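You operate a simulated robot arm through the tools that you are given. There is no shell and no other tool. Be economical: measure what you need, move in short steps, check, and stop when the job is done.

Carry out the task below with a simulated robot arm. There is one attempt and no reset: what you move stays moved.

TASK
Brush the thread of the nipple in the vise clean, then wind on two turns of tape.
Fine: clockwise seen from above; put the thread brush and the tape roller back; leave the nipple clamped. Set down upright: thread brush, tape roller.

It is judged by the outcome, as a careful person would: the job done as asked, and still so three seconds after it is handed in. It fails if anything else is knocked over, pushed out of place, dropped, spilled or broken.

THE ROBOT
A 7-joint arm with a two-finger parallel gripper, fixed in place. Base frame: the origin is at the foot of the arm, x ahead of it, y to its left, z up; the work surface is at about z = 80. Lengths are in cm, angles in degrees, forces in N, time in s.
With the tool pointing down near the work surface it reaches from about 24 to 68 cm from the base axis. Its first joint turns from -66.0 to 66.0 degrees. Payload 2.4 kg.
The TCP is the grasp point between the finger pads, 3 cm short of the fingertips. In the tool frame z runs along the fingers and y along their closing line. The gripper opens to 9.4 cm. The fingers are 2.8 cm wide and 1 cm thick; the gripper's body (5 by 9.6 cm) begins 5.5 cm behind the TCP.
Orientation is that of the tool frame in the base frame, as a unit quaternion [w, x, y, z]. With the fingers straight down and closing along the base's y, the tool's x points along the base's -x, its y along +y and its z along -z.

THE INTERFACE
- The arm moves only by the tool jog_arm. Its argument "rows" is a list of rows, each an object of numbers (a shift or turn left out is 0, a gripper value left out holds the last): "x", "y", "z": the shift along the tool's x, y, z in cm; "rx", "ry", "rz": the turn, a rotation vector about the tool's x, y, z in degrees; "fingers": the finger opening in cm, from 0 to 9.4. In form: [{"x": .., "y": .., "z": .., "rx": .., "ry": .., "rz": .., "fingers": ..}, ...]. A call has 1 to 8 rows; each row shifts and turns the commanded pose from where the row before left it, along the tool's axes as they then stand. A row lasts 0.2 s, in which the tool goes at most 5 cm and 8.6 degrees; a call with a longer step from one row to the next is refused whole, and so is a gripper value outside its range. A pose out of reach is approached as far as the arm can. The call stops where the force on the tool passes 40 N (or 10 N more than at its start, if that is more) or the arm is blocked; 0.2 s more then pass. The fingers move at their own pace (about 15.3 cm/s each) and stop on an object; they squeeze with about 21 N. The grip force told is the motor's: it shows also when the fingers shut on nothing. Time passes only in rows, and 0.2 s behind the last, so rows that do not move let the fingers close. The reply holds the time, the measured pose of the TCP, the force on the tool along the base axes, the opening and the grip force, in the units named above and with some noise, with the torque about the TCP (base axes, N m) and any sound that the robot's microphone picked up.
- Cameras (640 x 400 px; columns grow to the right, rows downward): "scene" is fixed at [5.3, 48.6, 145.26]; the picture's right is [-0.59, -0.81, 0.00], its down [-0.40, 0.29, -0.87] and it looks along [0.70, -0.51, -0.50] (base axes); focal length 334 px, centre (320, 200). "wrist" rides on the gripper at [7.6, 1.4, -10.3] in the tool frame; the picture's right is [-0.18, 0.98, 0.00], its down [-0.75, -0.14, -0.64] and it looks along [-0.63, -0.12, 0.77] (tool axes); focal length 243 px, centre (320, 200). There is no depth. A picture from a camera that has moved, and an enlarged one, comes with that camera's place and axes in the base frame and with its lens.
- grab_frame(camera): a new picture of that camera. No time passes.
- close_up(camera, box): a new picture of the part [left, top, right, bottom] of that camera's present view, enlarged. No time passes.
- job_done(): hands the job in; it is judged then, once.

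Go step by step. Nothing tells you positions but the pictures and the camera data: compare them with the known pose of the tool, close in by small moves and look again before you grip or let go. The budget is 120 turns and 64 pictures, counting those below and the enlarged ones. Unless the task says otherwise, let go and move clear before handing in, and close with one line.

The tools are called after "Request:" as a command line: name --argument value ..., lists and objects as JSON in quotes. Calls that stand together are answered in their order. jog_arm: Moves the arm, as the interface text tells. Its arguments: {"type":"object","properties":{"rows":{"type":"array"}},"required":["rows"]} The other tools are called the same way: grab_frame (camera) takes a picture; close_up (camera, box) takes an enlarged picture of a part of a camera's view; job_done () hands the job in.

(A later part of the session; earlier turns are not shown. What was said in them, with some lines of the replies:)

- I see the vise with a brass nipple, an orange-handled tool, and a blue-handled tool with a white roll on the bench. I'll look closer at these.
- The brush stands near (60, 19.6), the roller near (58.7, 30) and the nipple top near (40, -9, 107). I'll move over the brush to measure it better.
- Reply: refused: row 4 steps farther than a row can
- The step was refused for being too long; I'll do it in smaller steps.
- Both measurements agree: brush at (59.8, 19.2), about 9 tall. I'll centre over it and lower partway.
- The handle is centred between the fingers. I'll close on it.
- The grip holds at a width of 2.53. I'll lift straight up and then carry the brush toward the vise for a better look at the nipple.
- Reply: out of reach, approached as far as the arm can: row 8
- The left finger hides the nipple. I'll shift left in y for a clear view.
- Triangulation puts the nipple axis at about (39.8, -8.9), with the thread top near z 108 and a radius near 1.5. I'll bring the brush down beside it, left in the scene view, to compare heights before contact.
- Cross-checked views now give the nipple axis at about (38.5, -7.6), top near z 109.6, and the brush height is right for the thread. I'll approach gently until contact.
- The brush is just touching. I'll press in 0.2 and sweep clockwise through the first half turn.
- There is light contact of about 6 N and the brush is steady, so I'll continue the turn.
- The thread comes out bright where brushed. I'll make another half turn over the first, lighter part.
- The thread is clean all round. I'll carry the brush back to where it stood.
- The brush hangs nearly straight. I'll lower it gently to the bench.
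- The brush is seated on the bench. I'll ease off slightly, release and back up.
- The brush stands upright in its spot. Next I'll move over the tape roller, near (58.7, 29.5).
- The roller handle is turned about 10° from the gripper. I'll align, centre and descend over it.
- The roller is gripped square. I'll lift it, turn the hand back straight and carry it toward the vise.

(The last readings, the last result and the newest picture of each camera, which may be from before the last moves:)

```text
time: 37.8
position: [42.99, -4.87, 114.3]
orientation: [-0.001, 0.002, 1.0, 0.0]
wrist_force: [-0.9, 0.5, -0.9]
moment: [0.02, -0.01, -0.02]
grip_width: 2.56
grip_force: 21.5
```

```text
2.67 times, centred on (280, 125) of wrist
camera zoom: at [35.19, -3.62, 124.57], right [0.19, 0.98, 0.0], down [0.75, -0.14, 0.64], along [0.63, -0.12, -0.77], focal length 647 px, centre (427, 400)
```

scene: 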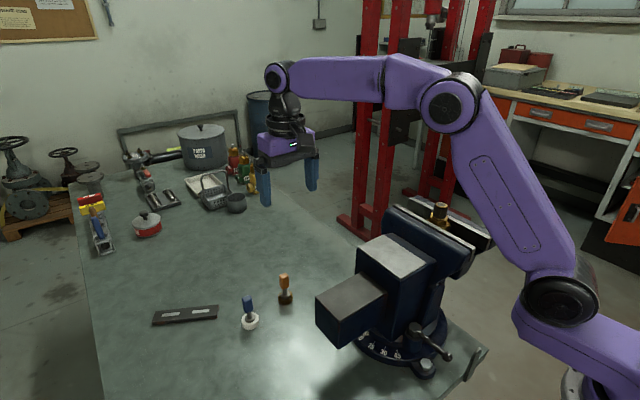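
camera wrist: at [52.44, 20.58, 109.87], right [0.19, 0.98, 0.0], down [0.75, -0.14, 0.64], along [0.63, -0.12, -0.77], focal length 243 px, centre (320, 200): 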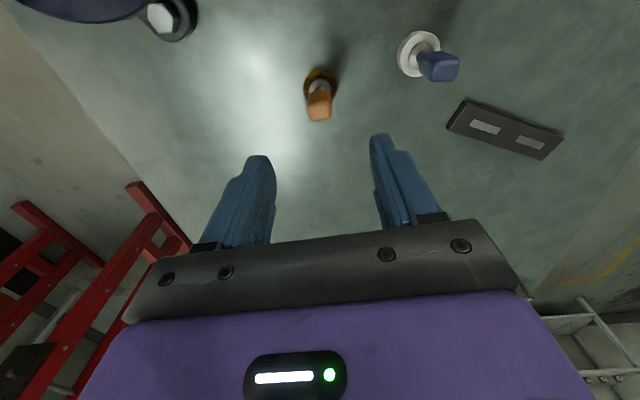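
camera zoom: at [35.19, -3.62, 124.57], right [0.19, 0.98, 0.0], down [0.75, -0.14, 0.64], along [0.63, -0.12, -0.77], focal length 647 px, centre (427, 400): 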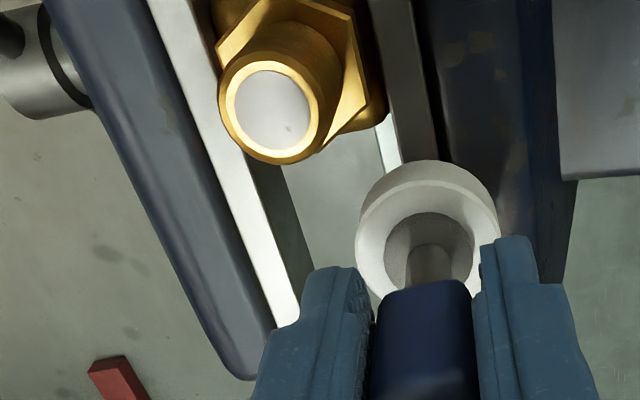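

The roll sits at mid-thread height. I'll approach radially until it touches.

Request:
jog_arm --rows '[{"x": 0.7, "y": -0.45}, {"x": 0.67, "y": -0.43}, {"x": 0}]'

Request:
jog_arm --rows '[{"x": 0.1, "y": -0.06}, {"x": 0}]'

Request:
close_up --camera "scene" --box '[390, 160, 502, 230]'

```text
time: 38.6
position: [41.43, -5.87, 114.11]
orientation: [0.0, 0.001, 1.0, 0.001]
wrist_force: [-0.6, -0.7, -0.9]
moment: [-0.01, 0.05, -0.01]
grip_width: 2.57
grip_force: 20.6
```

```text
time: 39.2
position: [41.38, -6.02, 114.18]
orientation: [0.0, 0.001, 1.0, 0.001]
wrist_force: [0.1, 0.7, -1.2]
moment: [0.04, 0.01, 0.03]
grip_width: 2.57
grip_force: 20.9
```

```text
5.71 times, centred on (446, 195) of scene
camera zoom: at [5.3, 48.6, 145.26], right [-0.59, -0.81, 0.0], down [-0.4, 0.29, -0.87], along [0.7, -0.51, -0.5], focal length 1911 px, centre (-400, 229)
```

zoom: 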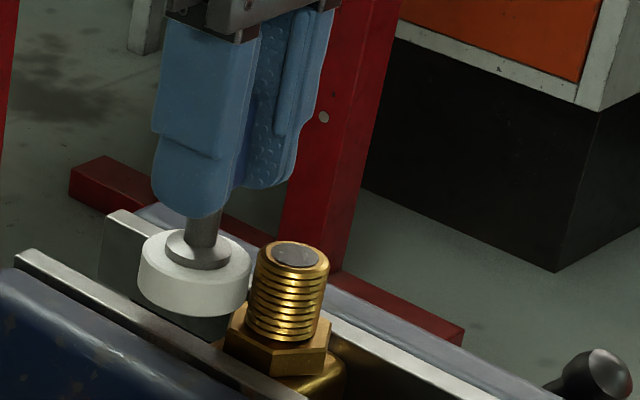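

Request:
jog_arm --rows '[{"x": 0.08, "y": -0.05}, {"x": 0}]'

Request:
jog_arm --rows '[{"x": 0.08, "y": -0.05}, {"x": 0}]'

Request:
close_up --camera "wrist" --box '[200, 50, 360, 150]'

```text
time: 39.8
position: [41.4, -6.02, 114.2]
orientation: [0.0, 0.001, 1.0, 0.0]
wrist_force: [-0.1, 0.3, 0.4]
moment: [-0.02, 0.01, 0.01]
grip_width: 2.57
grip_force: 21.3
```

```text
time: 40.4
position: [41.26, -6.03, 114.28]
orientation: [0.001, 0.0, 1.0, 0.0]
wrist_force: [3.6, 1.9, -0.8]
moment: [0.1, -0.19, 0.03]
grip_width: 2.53
grip_force: 21.5
```

```text
4.00 times, centred on (280, 100) of wrist
camera zoom: at [33.58, -4.76, 124.5], right [0.18, 0.98, 0.0], down [0.75, -0.14, 0.64], along [0.63, -0.12, -0.77], focal length 970 px, centre (480, 600)
```

zoom: 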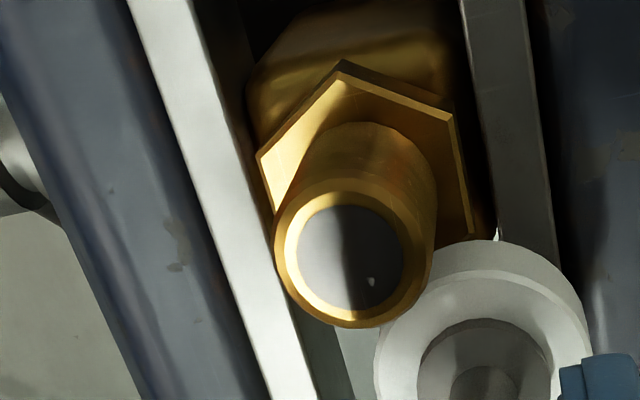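

There is contact at 4 N. I'll press very slightly and start winding clockwise, checking after the first quarter.

Request:
jog_arm --rows '[{"x": 0.067, "y": -0.043}, {"x": -0.452, "y": -1.164}, {"x": 0.028, "y": -1.248}, {"x": 0.502, "y": -1.142}, {"x": 0.902, "y": -0.863}]'

Request:
close_up --camera "scene" --box '[390, 160, 502, 230]'

```text
time: 41.6
position: [40.1, -10.65, 114.14]
orientation: [-0.001, 0.001, 1.0, 0.0]
wrist_force: [0.9, -0.7, -1.4]
moment: [-0.01, -0.01, 0.0]
grip_width: 2.56
grip_force: 21.0
```

```text
5.71 times, centred on (446, 195) of scene
camera zoom: at [5.3, 48.6, 145.26], right [-0.59, -0.81, 0.0], down [-0.4, 0.29, -0.87], along [0.7, -0.51, -0.5], focal length 1911 px, centre (-400, 229)
```

zoom: 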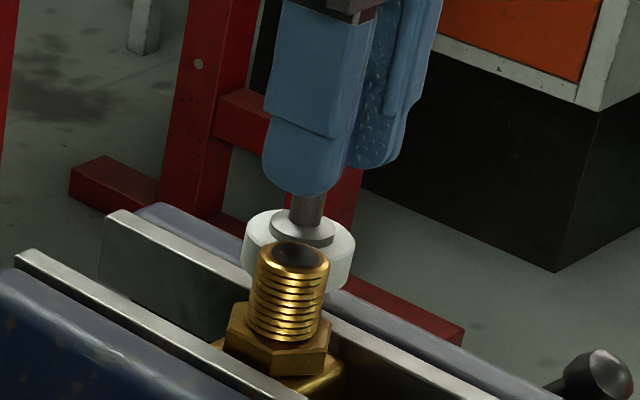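

Contact was lost on this side, so my centre is slightly off. I'll probe inward here to find the true contact radius.

Request:
jog_arm --rows '[{"x": 0.054, "y": 0.084}, {"x": 0}]'

Request:
jog_arm --rows '[{"x": 0.04, "y": 0.063}, {"x": 0}]'

```text
time: 42.2
position: [40.13, -10.46, 114.16]
orientation: [0.0, 0.001, 1.0, 0.0]
wrist_force: [0.7, -1.4, -0.6]
moment: [-0.1, -0.01, 0.0]
grip_width: 2.55
grip_force: 21.0
```

```text
time: 42.8
position: [40.12, -10.45, 114.23]
orientation: [0.001, 0.001, 1.0, 0.0]
wrist_force: [1.8, -3.1, 0.3]
moment: [-0.18, -0.16, -0.01]
grip_width: 2.54
grip_force: 21.2
```

Request:
jog_arm --rows '[{"x": 1.16, "y": -0.405}, {"x": 1.227, "y": 0.07}]'

Request:
close_up --camera "wrist" --box '[240, 40, 440, 165]'

```text
time: 43.4
position: [37.73, -10.66, 114.07]
orientation: [-0.001, 0.0, 1.0, 0.0]
wrist_force: [-0.3, -1.9, -1.0]
moment: [-0.14, 0.03, -0.03]
grip_width: 2.59
grip_force: 21.1
```

```text
3.20 times, centred on (340, 102) of wrist
camera zoom: at [29.96, -9.38, 124.43], right [0.18, 0.98, 0.0], down [0.75, -0.14, 0.64], along [0.63, -0.12, -0.77], focal length 776 px, centre (256, 512)
```

zoom: 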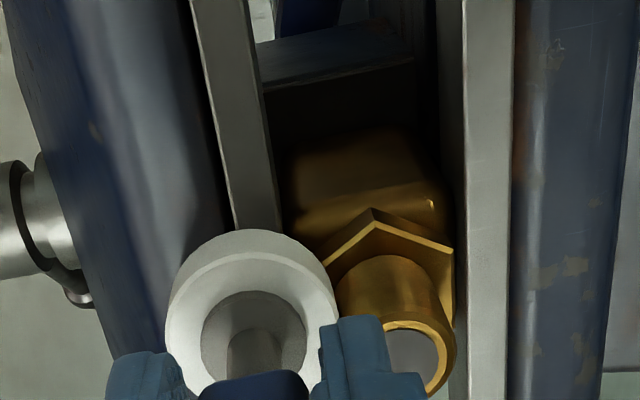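

Request:
jog_arm --rows '[{"x": 1.09, "y": 0.594}, {"x": 0.818, "y": 0.917}]'

```text
time: 44.0
position: [35.81, -9.16, 114.23]
orientation: [0.0, 0.001, 1.0, -0.001]
wrist_force: [-3.5, -6.5, 0.7]
moment: [-0.51, 0.25, -0.13]
grip_width: 2.6
grip_force: 21.5
```

Three contact points now give a refined centre of (38.6, -7.49). I'll continue on the corrected circle.

Request:
jog_arm --rows '[{"x": 0.393, "y": 1.144}, {"x": -0.075, "y": 1.207}, {"x": -0.531, "y": 1.087}, {"x": -0.907, "y": 0.801}]'

Request:
close_up --camera "scene" --box '[390, 160, 502, 230]'

```text
time: 45.0
position: [37.05, -4.84, 114.28]
orientation: [0.001, 0.0, 1.0, 0.0]
wrist_force: [-1.4, 0.6, -1.2]
moment: [0.04, 0.09, 0.01]
grip_width: 2.59
grip_force: 20.5
```

```text
5.71 times, centred on (446, 195) of scene
camera zoom: at [5.3, 48.61, 145.26], right [-0.59, -0.81, 0.0], down [-0.4, 0.29, -0.87], along [0.7, -0.51, -0.5], focal length 1911 px, centre (-400, 229)
```

zoom: 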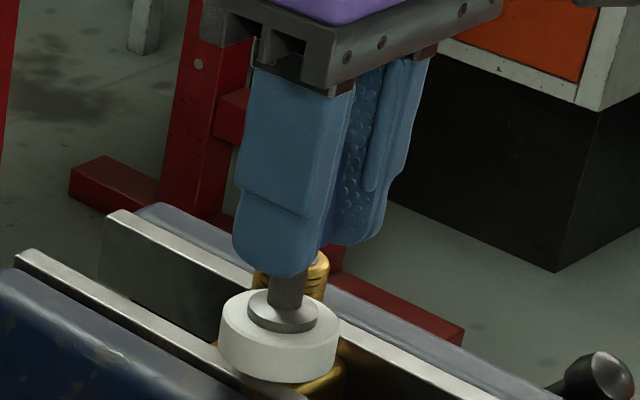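

Request:
jog_arm --rows '[{"x": -1.184, "y": 0.323}, {"x": -1.207, "y": -0.075}, {"x": -1.087, "y": -0.531}, {"x": -0.801, "y": -0.907}]'

Request:
close_up --camera "scene" --box '[390, 160, 502, 230]'

```text
time: 46.0
position: [41.26, -6.09, 114.35]
orientation: [0.001, -0.001, 1.0, -0.001]
wrist_force: [3.7, 5.4, 0.5]
moment: [0.39, -0.24, -0.06]
grip_width: 2.58
grip_force: 20.9
```

```text
5.71 times, centred on (446, 195) of scene
camera zoom: at [5.31, 48.62, 145.25], right [-0.59, -0.81, 0.0], down [-0.4, 0.29, -0.87], along [0.7, -0.51, -0.5], focal length 1911 px, centre (-400, 229)
```

zoom: 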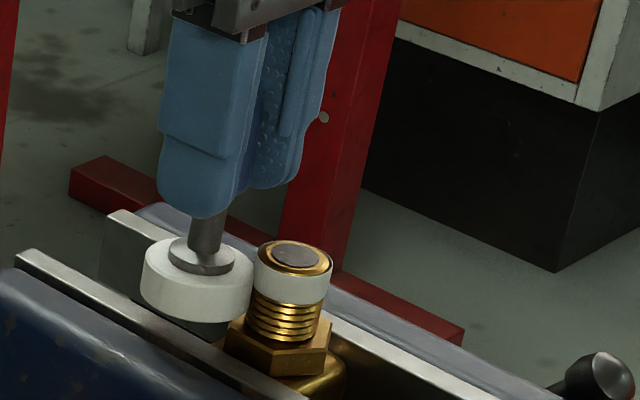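

A band of tape is on after the first turn. I'll continue with the second turn on the same circle.

Request:
jog_arm --rows '[{"x": -0.353, "y": -1.074}, {"x": 0.075, "y": -1.207}, {"x": 0.531, "y": -1.087}, {"x": 0.907, "y": -0.801}]'

Request:
jog_arm --rows '[{"x": 1.144, "y": -0.393}, {"x": 1.207, "y": 0.075}, {"x": 1.087, "y": 0.531}, {"x": 0.801, "y": 0.907}]'

Request:
close_up --camera "scene" --box '[390, 160, 502, 230]'

```text
time: 47.0
position: [40.09, -10.32, 114.26]
orientation: [0.001, 0.0, 1.0, -0.001]
wrist_force: [4.9, -3.7, 0.5]
moment: [-0.18, -0.39, -0.02]
grip_width: 2.58
grip_force: 20.7
```

```text
time: 48.0
position: [35.76, -9.27, 114.33]
orientation: [-0.001, 0.002, 1.0, 0.0]
wrist_force: [-3.5, -6.3, -0.4]
moment: [-0.51, 0.3, -0.12]
grip_width: 2.61
grip_force: 21.1
```

```text
5.71 times, centred on (446, 195) of scene
camera zoom: at [5.29, 48.58, 145.27], right [-0.59, -0.81, 0.0], down [-0.4, 0.29, -0.87], along [0.7, -0.51, -0.5], focal length 1911 px, centre (-400, 229)
```

zoom: 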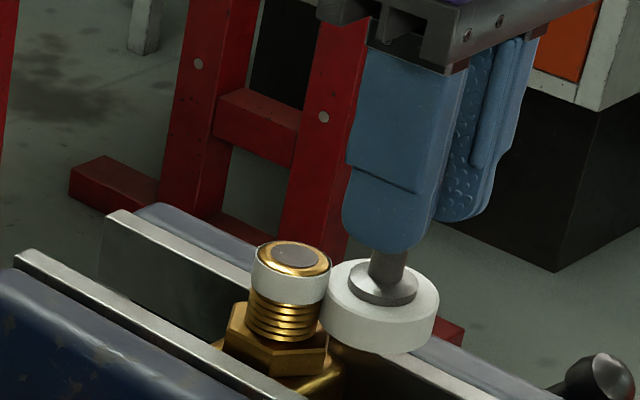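

Request:
jog_arm --rows '[{"x": 0.393, "y": 1.144}, {"x": -0.085, "y": 1.187}, {"x": -0.561, "y": 1.037}, {"x": -0.907, "y": 0.801}]'

Request:
jog_arm --rows '[{"x": -1.144, "y": 0.393}, {"x": -1.207, "y": -0.075}, {"x": -1.087, "y": -0.531}, {"x": -0.801, "y": -0.907}]'

Request:
close_up --camera "scene" --box '[420, 185, 468, 215]'

```text
time: 49.0
position: [37.01, -5.04, 114.22]
orientation: [0.0, 0.0, 1.0, 0.001]
wrist_force: [-2.4, 2.7, -0.3]
moment: [0.18, 0.19, 0.0]
grip_width: 2.54
grip_force: 21.1
```

```text
time: 50.0
position: [41.37, -6.1, 114.24]
orientation: [0.0, 0.0, 1.0, 0.001]
wrist_force: [3.1, 5.7, 0.2]
moment: [0.43, -0.24, -0.03]
grip_width: 2.59
grip_force: 20.9
```

```text
13.33 times, centred on (444, 200) of scene
camera zoom: at [5.31, 48.62, 145.25], right [-0.59, -0.81, 0.0], down [-0.4, 0.29, -0.87], along [0.7, -0.51, -0.5], focal length 4458 px, centre (-1333, 200)
```

zoom: 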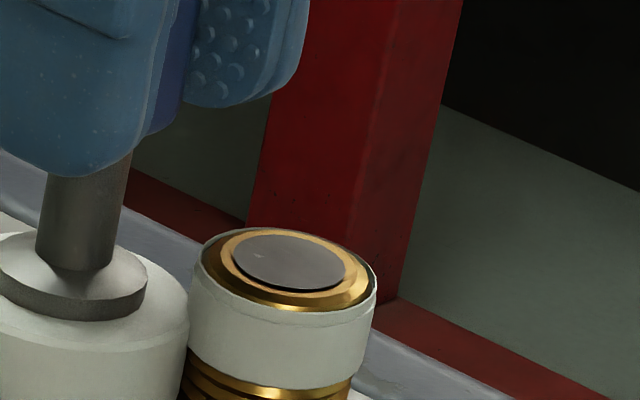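

Two turns are on by angle. I'll add a small overlap to cover the short early contact gap, then back off radially and rise.

Request:
jog_arm --rows '[{"x": -0.37, "y": -1.1}, {"x": -1.5, "y": 0.2}, {"x": -3, "y": 2}, {"x": -1, "y": 2, "z": -3}, {"z": -1.5, "y": 2}, {"z": 0}]'

Request:
close_up --camera "scene" --box '[390, 160, 502, 230]'

Request:
grab_frame --camera "wrist"

```text
time: 51.4
position: [47.16, -1.06, 118.7]
orientation: [0.0, 0.002, 1.0, 0.0]
wrist_force: [-0.2, -0.4, -0.7]
moment: [0.0, -0.01, 0.0]
grip_width: 2.59
grip_force: 21.1
```

```text
5.71 times, centred on (446, 195) of scene
camera zoom: at [5.3, 48.61, 145.26], right [-0.59, -0.81, 0.0], down [-0.4, 0.29, -0.87], along [0.7, -0.51, -0.5], focal length 1911 px, centre (-400, 229)
```

zoom: 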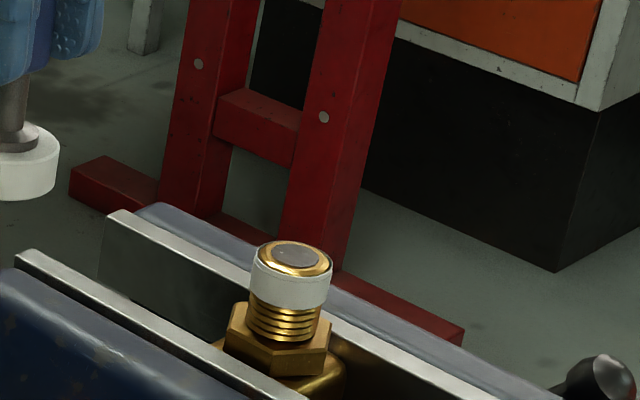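

```text
11 pictures are left
camera wrist: at [39.32, 0.24, 128.94], right [0.19, 0.98, 0.0], down [0.75, -0.14, 0.64], along [0.63, -0.12, -0.77], focal length 243 px, centre (320, 200)
```

wrist: 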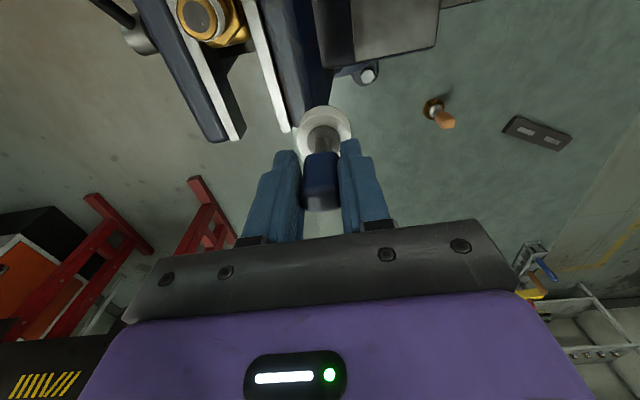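

The tape band is neat. I'll take the roller back to its spot.

Request:
jog_arm --rows '[{"x": -1.43, "y": 3.87}, {"x": -1.43, "y": 3.87}, {"x": -1.43, "y": 3.87}, {"x": -1.43, "y": 3.87, "z": 1.5}, {"x": -1.43, "y": 3.87, "z": 2.5}, {"x": -1.43, "y": 3.87, "z": 2.5}, {"x": -1.43, "y": 3.87, "z": 2.5}, {"x": -1.43, "y": 3.87, "z": 2.5}]'

Request:
jog_arm --rows '[{"rz": 5}, {"rz": 5}, {"z": 4}, {"z": 4}, {"z": 4}, {"z": 3}, {"z": 0}]'

Request:
close_up --camera "scene" --box '[180, 250, 340, 350]'

```text
time: 53.2
position: [58.45, 29.87, 107.09]
orientation: [0.0, 0.001, 1.0, 0.0]
wrist_force: [0.0, -0.4, -0.4]
moment: [0.01, -0.01, 0.03]
grip_width: 2.58
grip_force: 21.5
```

```text
time: 54.8
position: [58.58, 30.01, 92.1]
orientation: [0.0, 0.089, 0.996, 0.001]
wrist_force: [0.6, -0.6, -0.8]
moment: [-0.01, -0.02, 0.0]
grip_width: 2.56
grip_force: 21.0
```

```text
4.00 times, centred on (260, 300) of scene
camera zoom: at [5.3, 48.61, 145.26], right [-0.59, -0.81, 0.0], down [-0.4, 0.29, -0.87], along [0.7, -0.51, -0.5], focal length 1337 px, centre (560, -200)
```

zoom: 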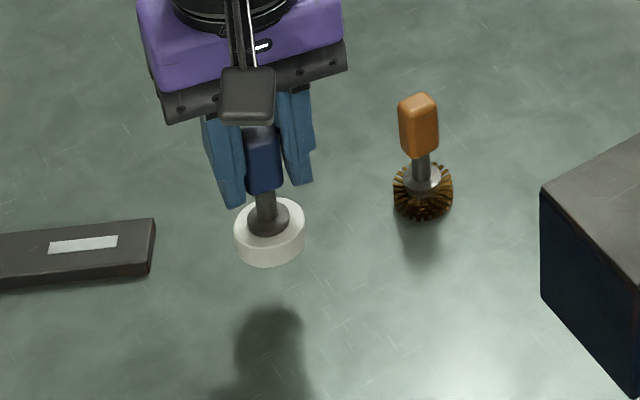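

Now I'll lower it, with small steps near contact.

Request:
jog_arm --rows '[{"z": 2.5}, {"z": 1.6}, {"z": 0.2}, {"z": 0}]'

Request:
jog_arm --rows '[{"z": 0.2}, {"z": 0}]'

Request:
jog_arm --rows '[{"z": 0.12}, {"z": 0}]'

```text
time: 55.8
position: [58.62, 30.02, 87.94]
orientation: [0.0, 0.088, 0.996, 0.0]
wrist_force: [-0.8, 0.2, -1.1]
moment: [0.01, 0.01, 0.02]
grip_width: 2.53
grip_force: 20.5
```

```text
time: 56.4
position: [58.63, 30.03, 87.73]
orientation: [0.0, 0.088, 0.996, 0.0]
wrist_force: [-0.5, -0.4, -0.5]
moment: [0.01, 0.01, 0.02]
grip_width: 2.55
grip_force: 21.4
```

```text
time: 57.0
position: [58.6, 29.97, 87.7]
orientation: [0.001, 0.088, 0.996, 0.0]
wrist_force: [-0.4, 0.2, -1.4]
moment: [0.01, -0.03, -0.04]
grip_width: 2.56
grip_force: 20.7
```

Request:
jog_arm --rows '[{"z": 0.15}, {"z": 0}]'

Request:
jog_arm --rows '[{"z": 0.1}, {"z": 0}]'

```text
time: 57.6
position: [58.57, 29.89, 87.62]
orientation: [0.001, 0.087, 0.996, 0.001]
wrist_force: [-1.3, 0.4, 10.8]
moment: [-0.11, -0.14, 0.01]
grip_width: 2.58
grip_force: 20.4
```

```text
time: 58.2
position: [58.69, 29.92, 87.5]
orientation: [0.002, 0.088, 0.996, 0.001]
wrist_force: [-1.3, -0.1, 19.0]
moment: [-0.09, -0.23, -0.03]
grip_width: 2.55
grip_force: 21.2
```

The roller is seated on the bench. I'll ease off, release and rise.

Request:
jog_arm --rows '[{"z": -0.13}, {"fingers": 3.2}, {"fingers": 5}, {"fingers": 6}, {"z": -3}, {"z": -4}, {"z": -4}, {"z": -4}]'

Request:
close_up --camera "scene" --box '[180, 250, 340, 350]'

Request:
grab_frame --camera "scene"

```text
time: 60.0
position: [58.61, 30.11, 102.68]
orientation: [0.001, 0.087, 0.996, 0.0]
wrist_force: [1.3, -0.6, 0.8]
moment: [-0.03, -0.02, -0.01]
grip_width: 6.01
grip_force: 0.1
```

```text
4.00 times, centred on (260, 300) of scene
camera zoom: at [5.3, 48.6, 145.26], right [-0.59, -0.81, 0.0], down [-0.4, 0.29, -0.87], along [0.7, -0.51, -0.5], focal length 1337 px, centre (560, -200)
```

zoom: 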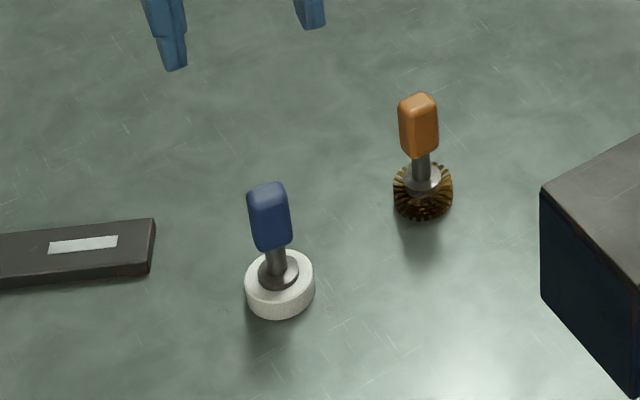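

```text
8 pictures are left
```

scene: 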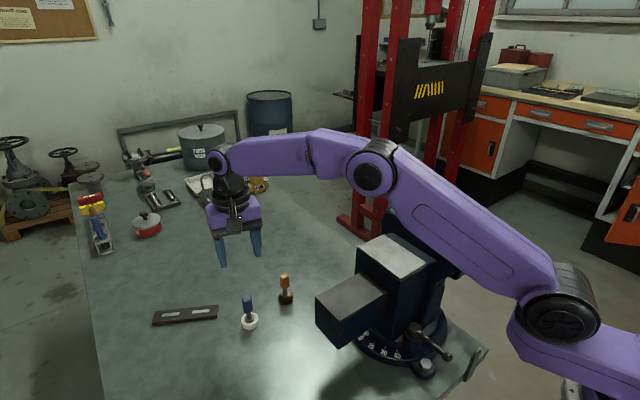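

Both tools stand upright where they began, the nipple is still clamped with its tape on, and the gripper is clear. I'm handing in.

Request:
job_done

```text
The job is handed in.
```

I brushed the thread clean all round and wound on two clockwise turns of tape. I added about a 20° overlap because the roller briefly lost contact early in the first turn. The brush and roller are back upright in their places, and the nipple is still clamped.
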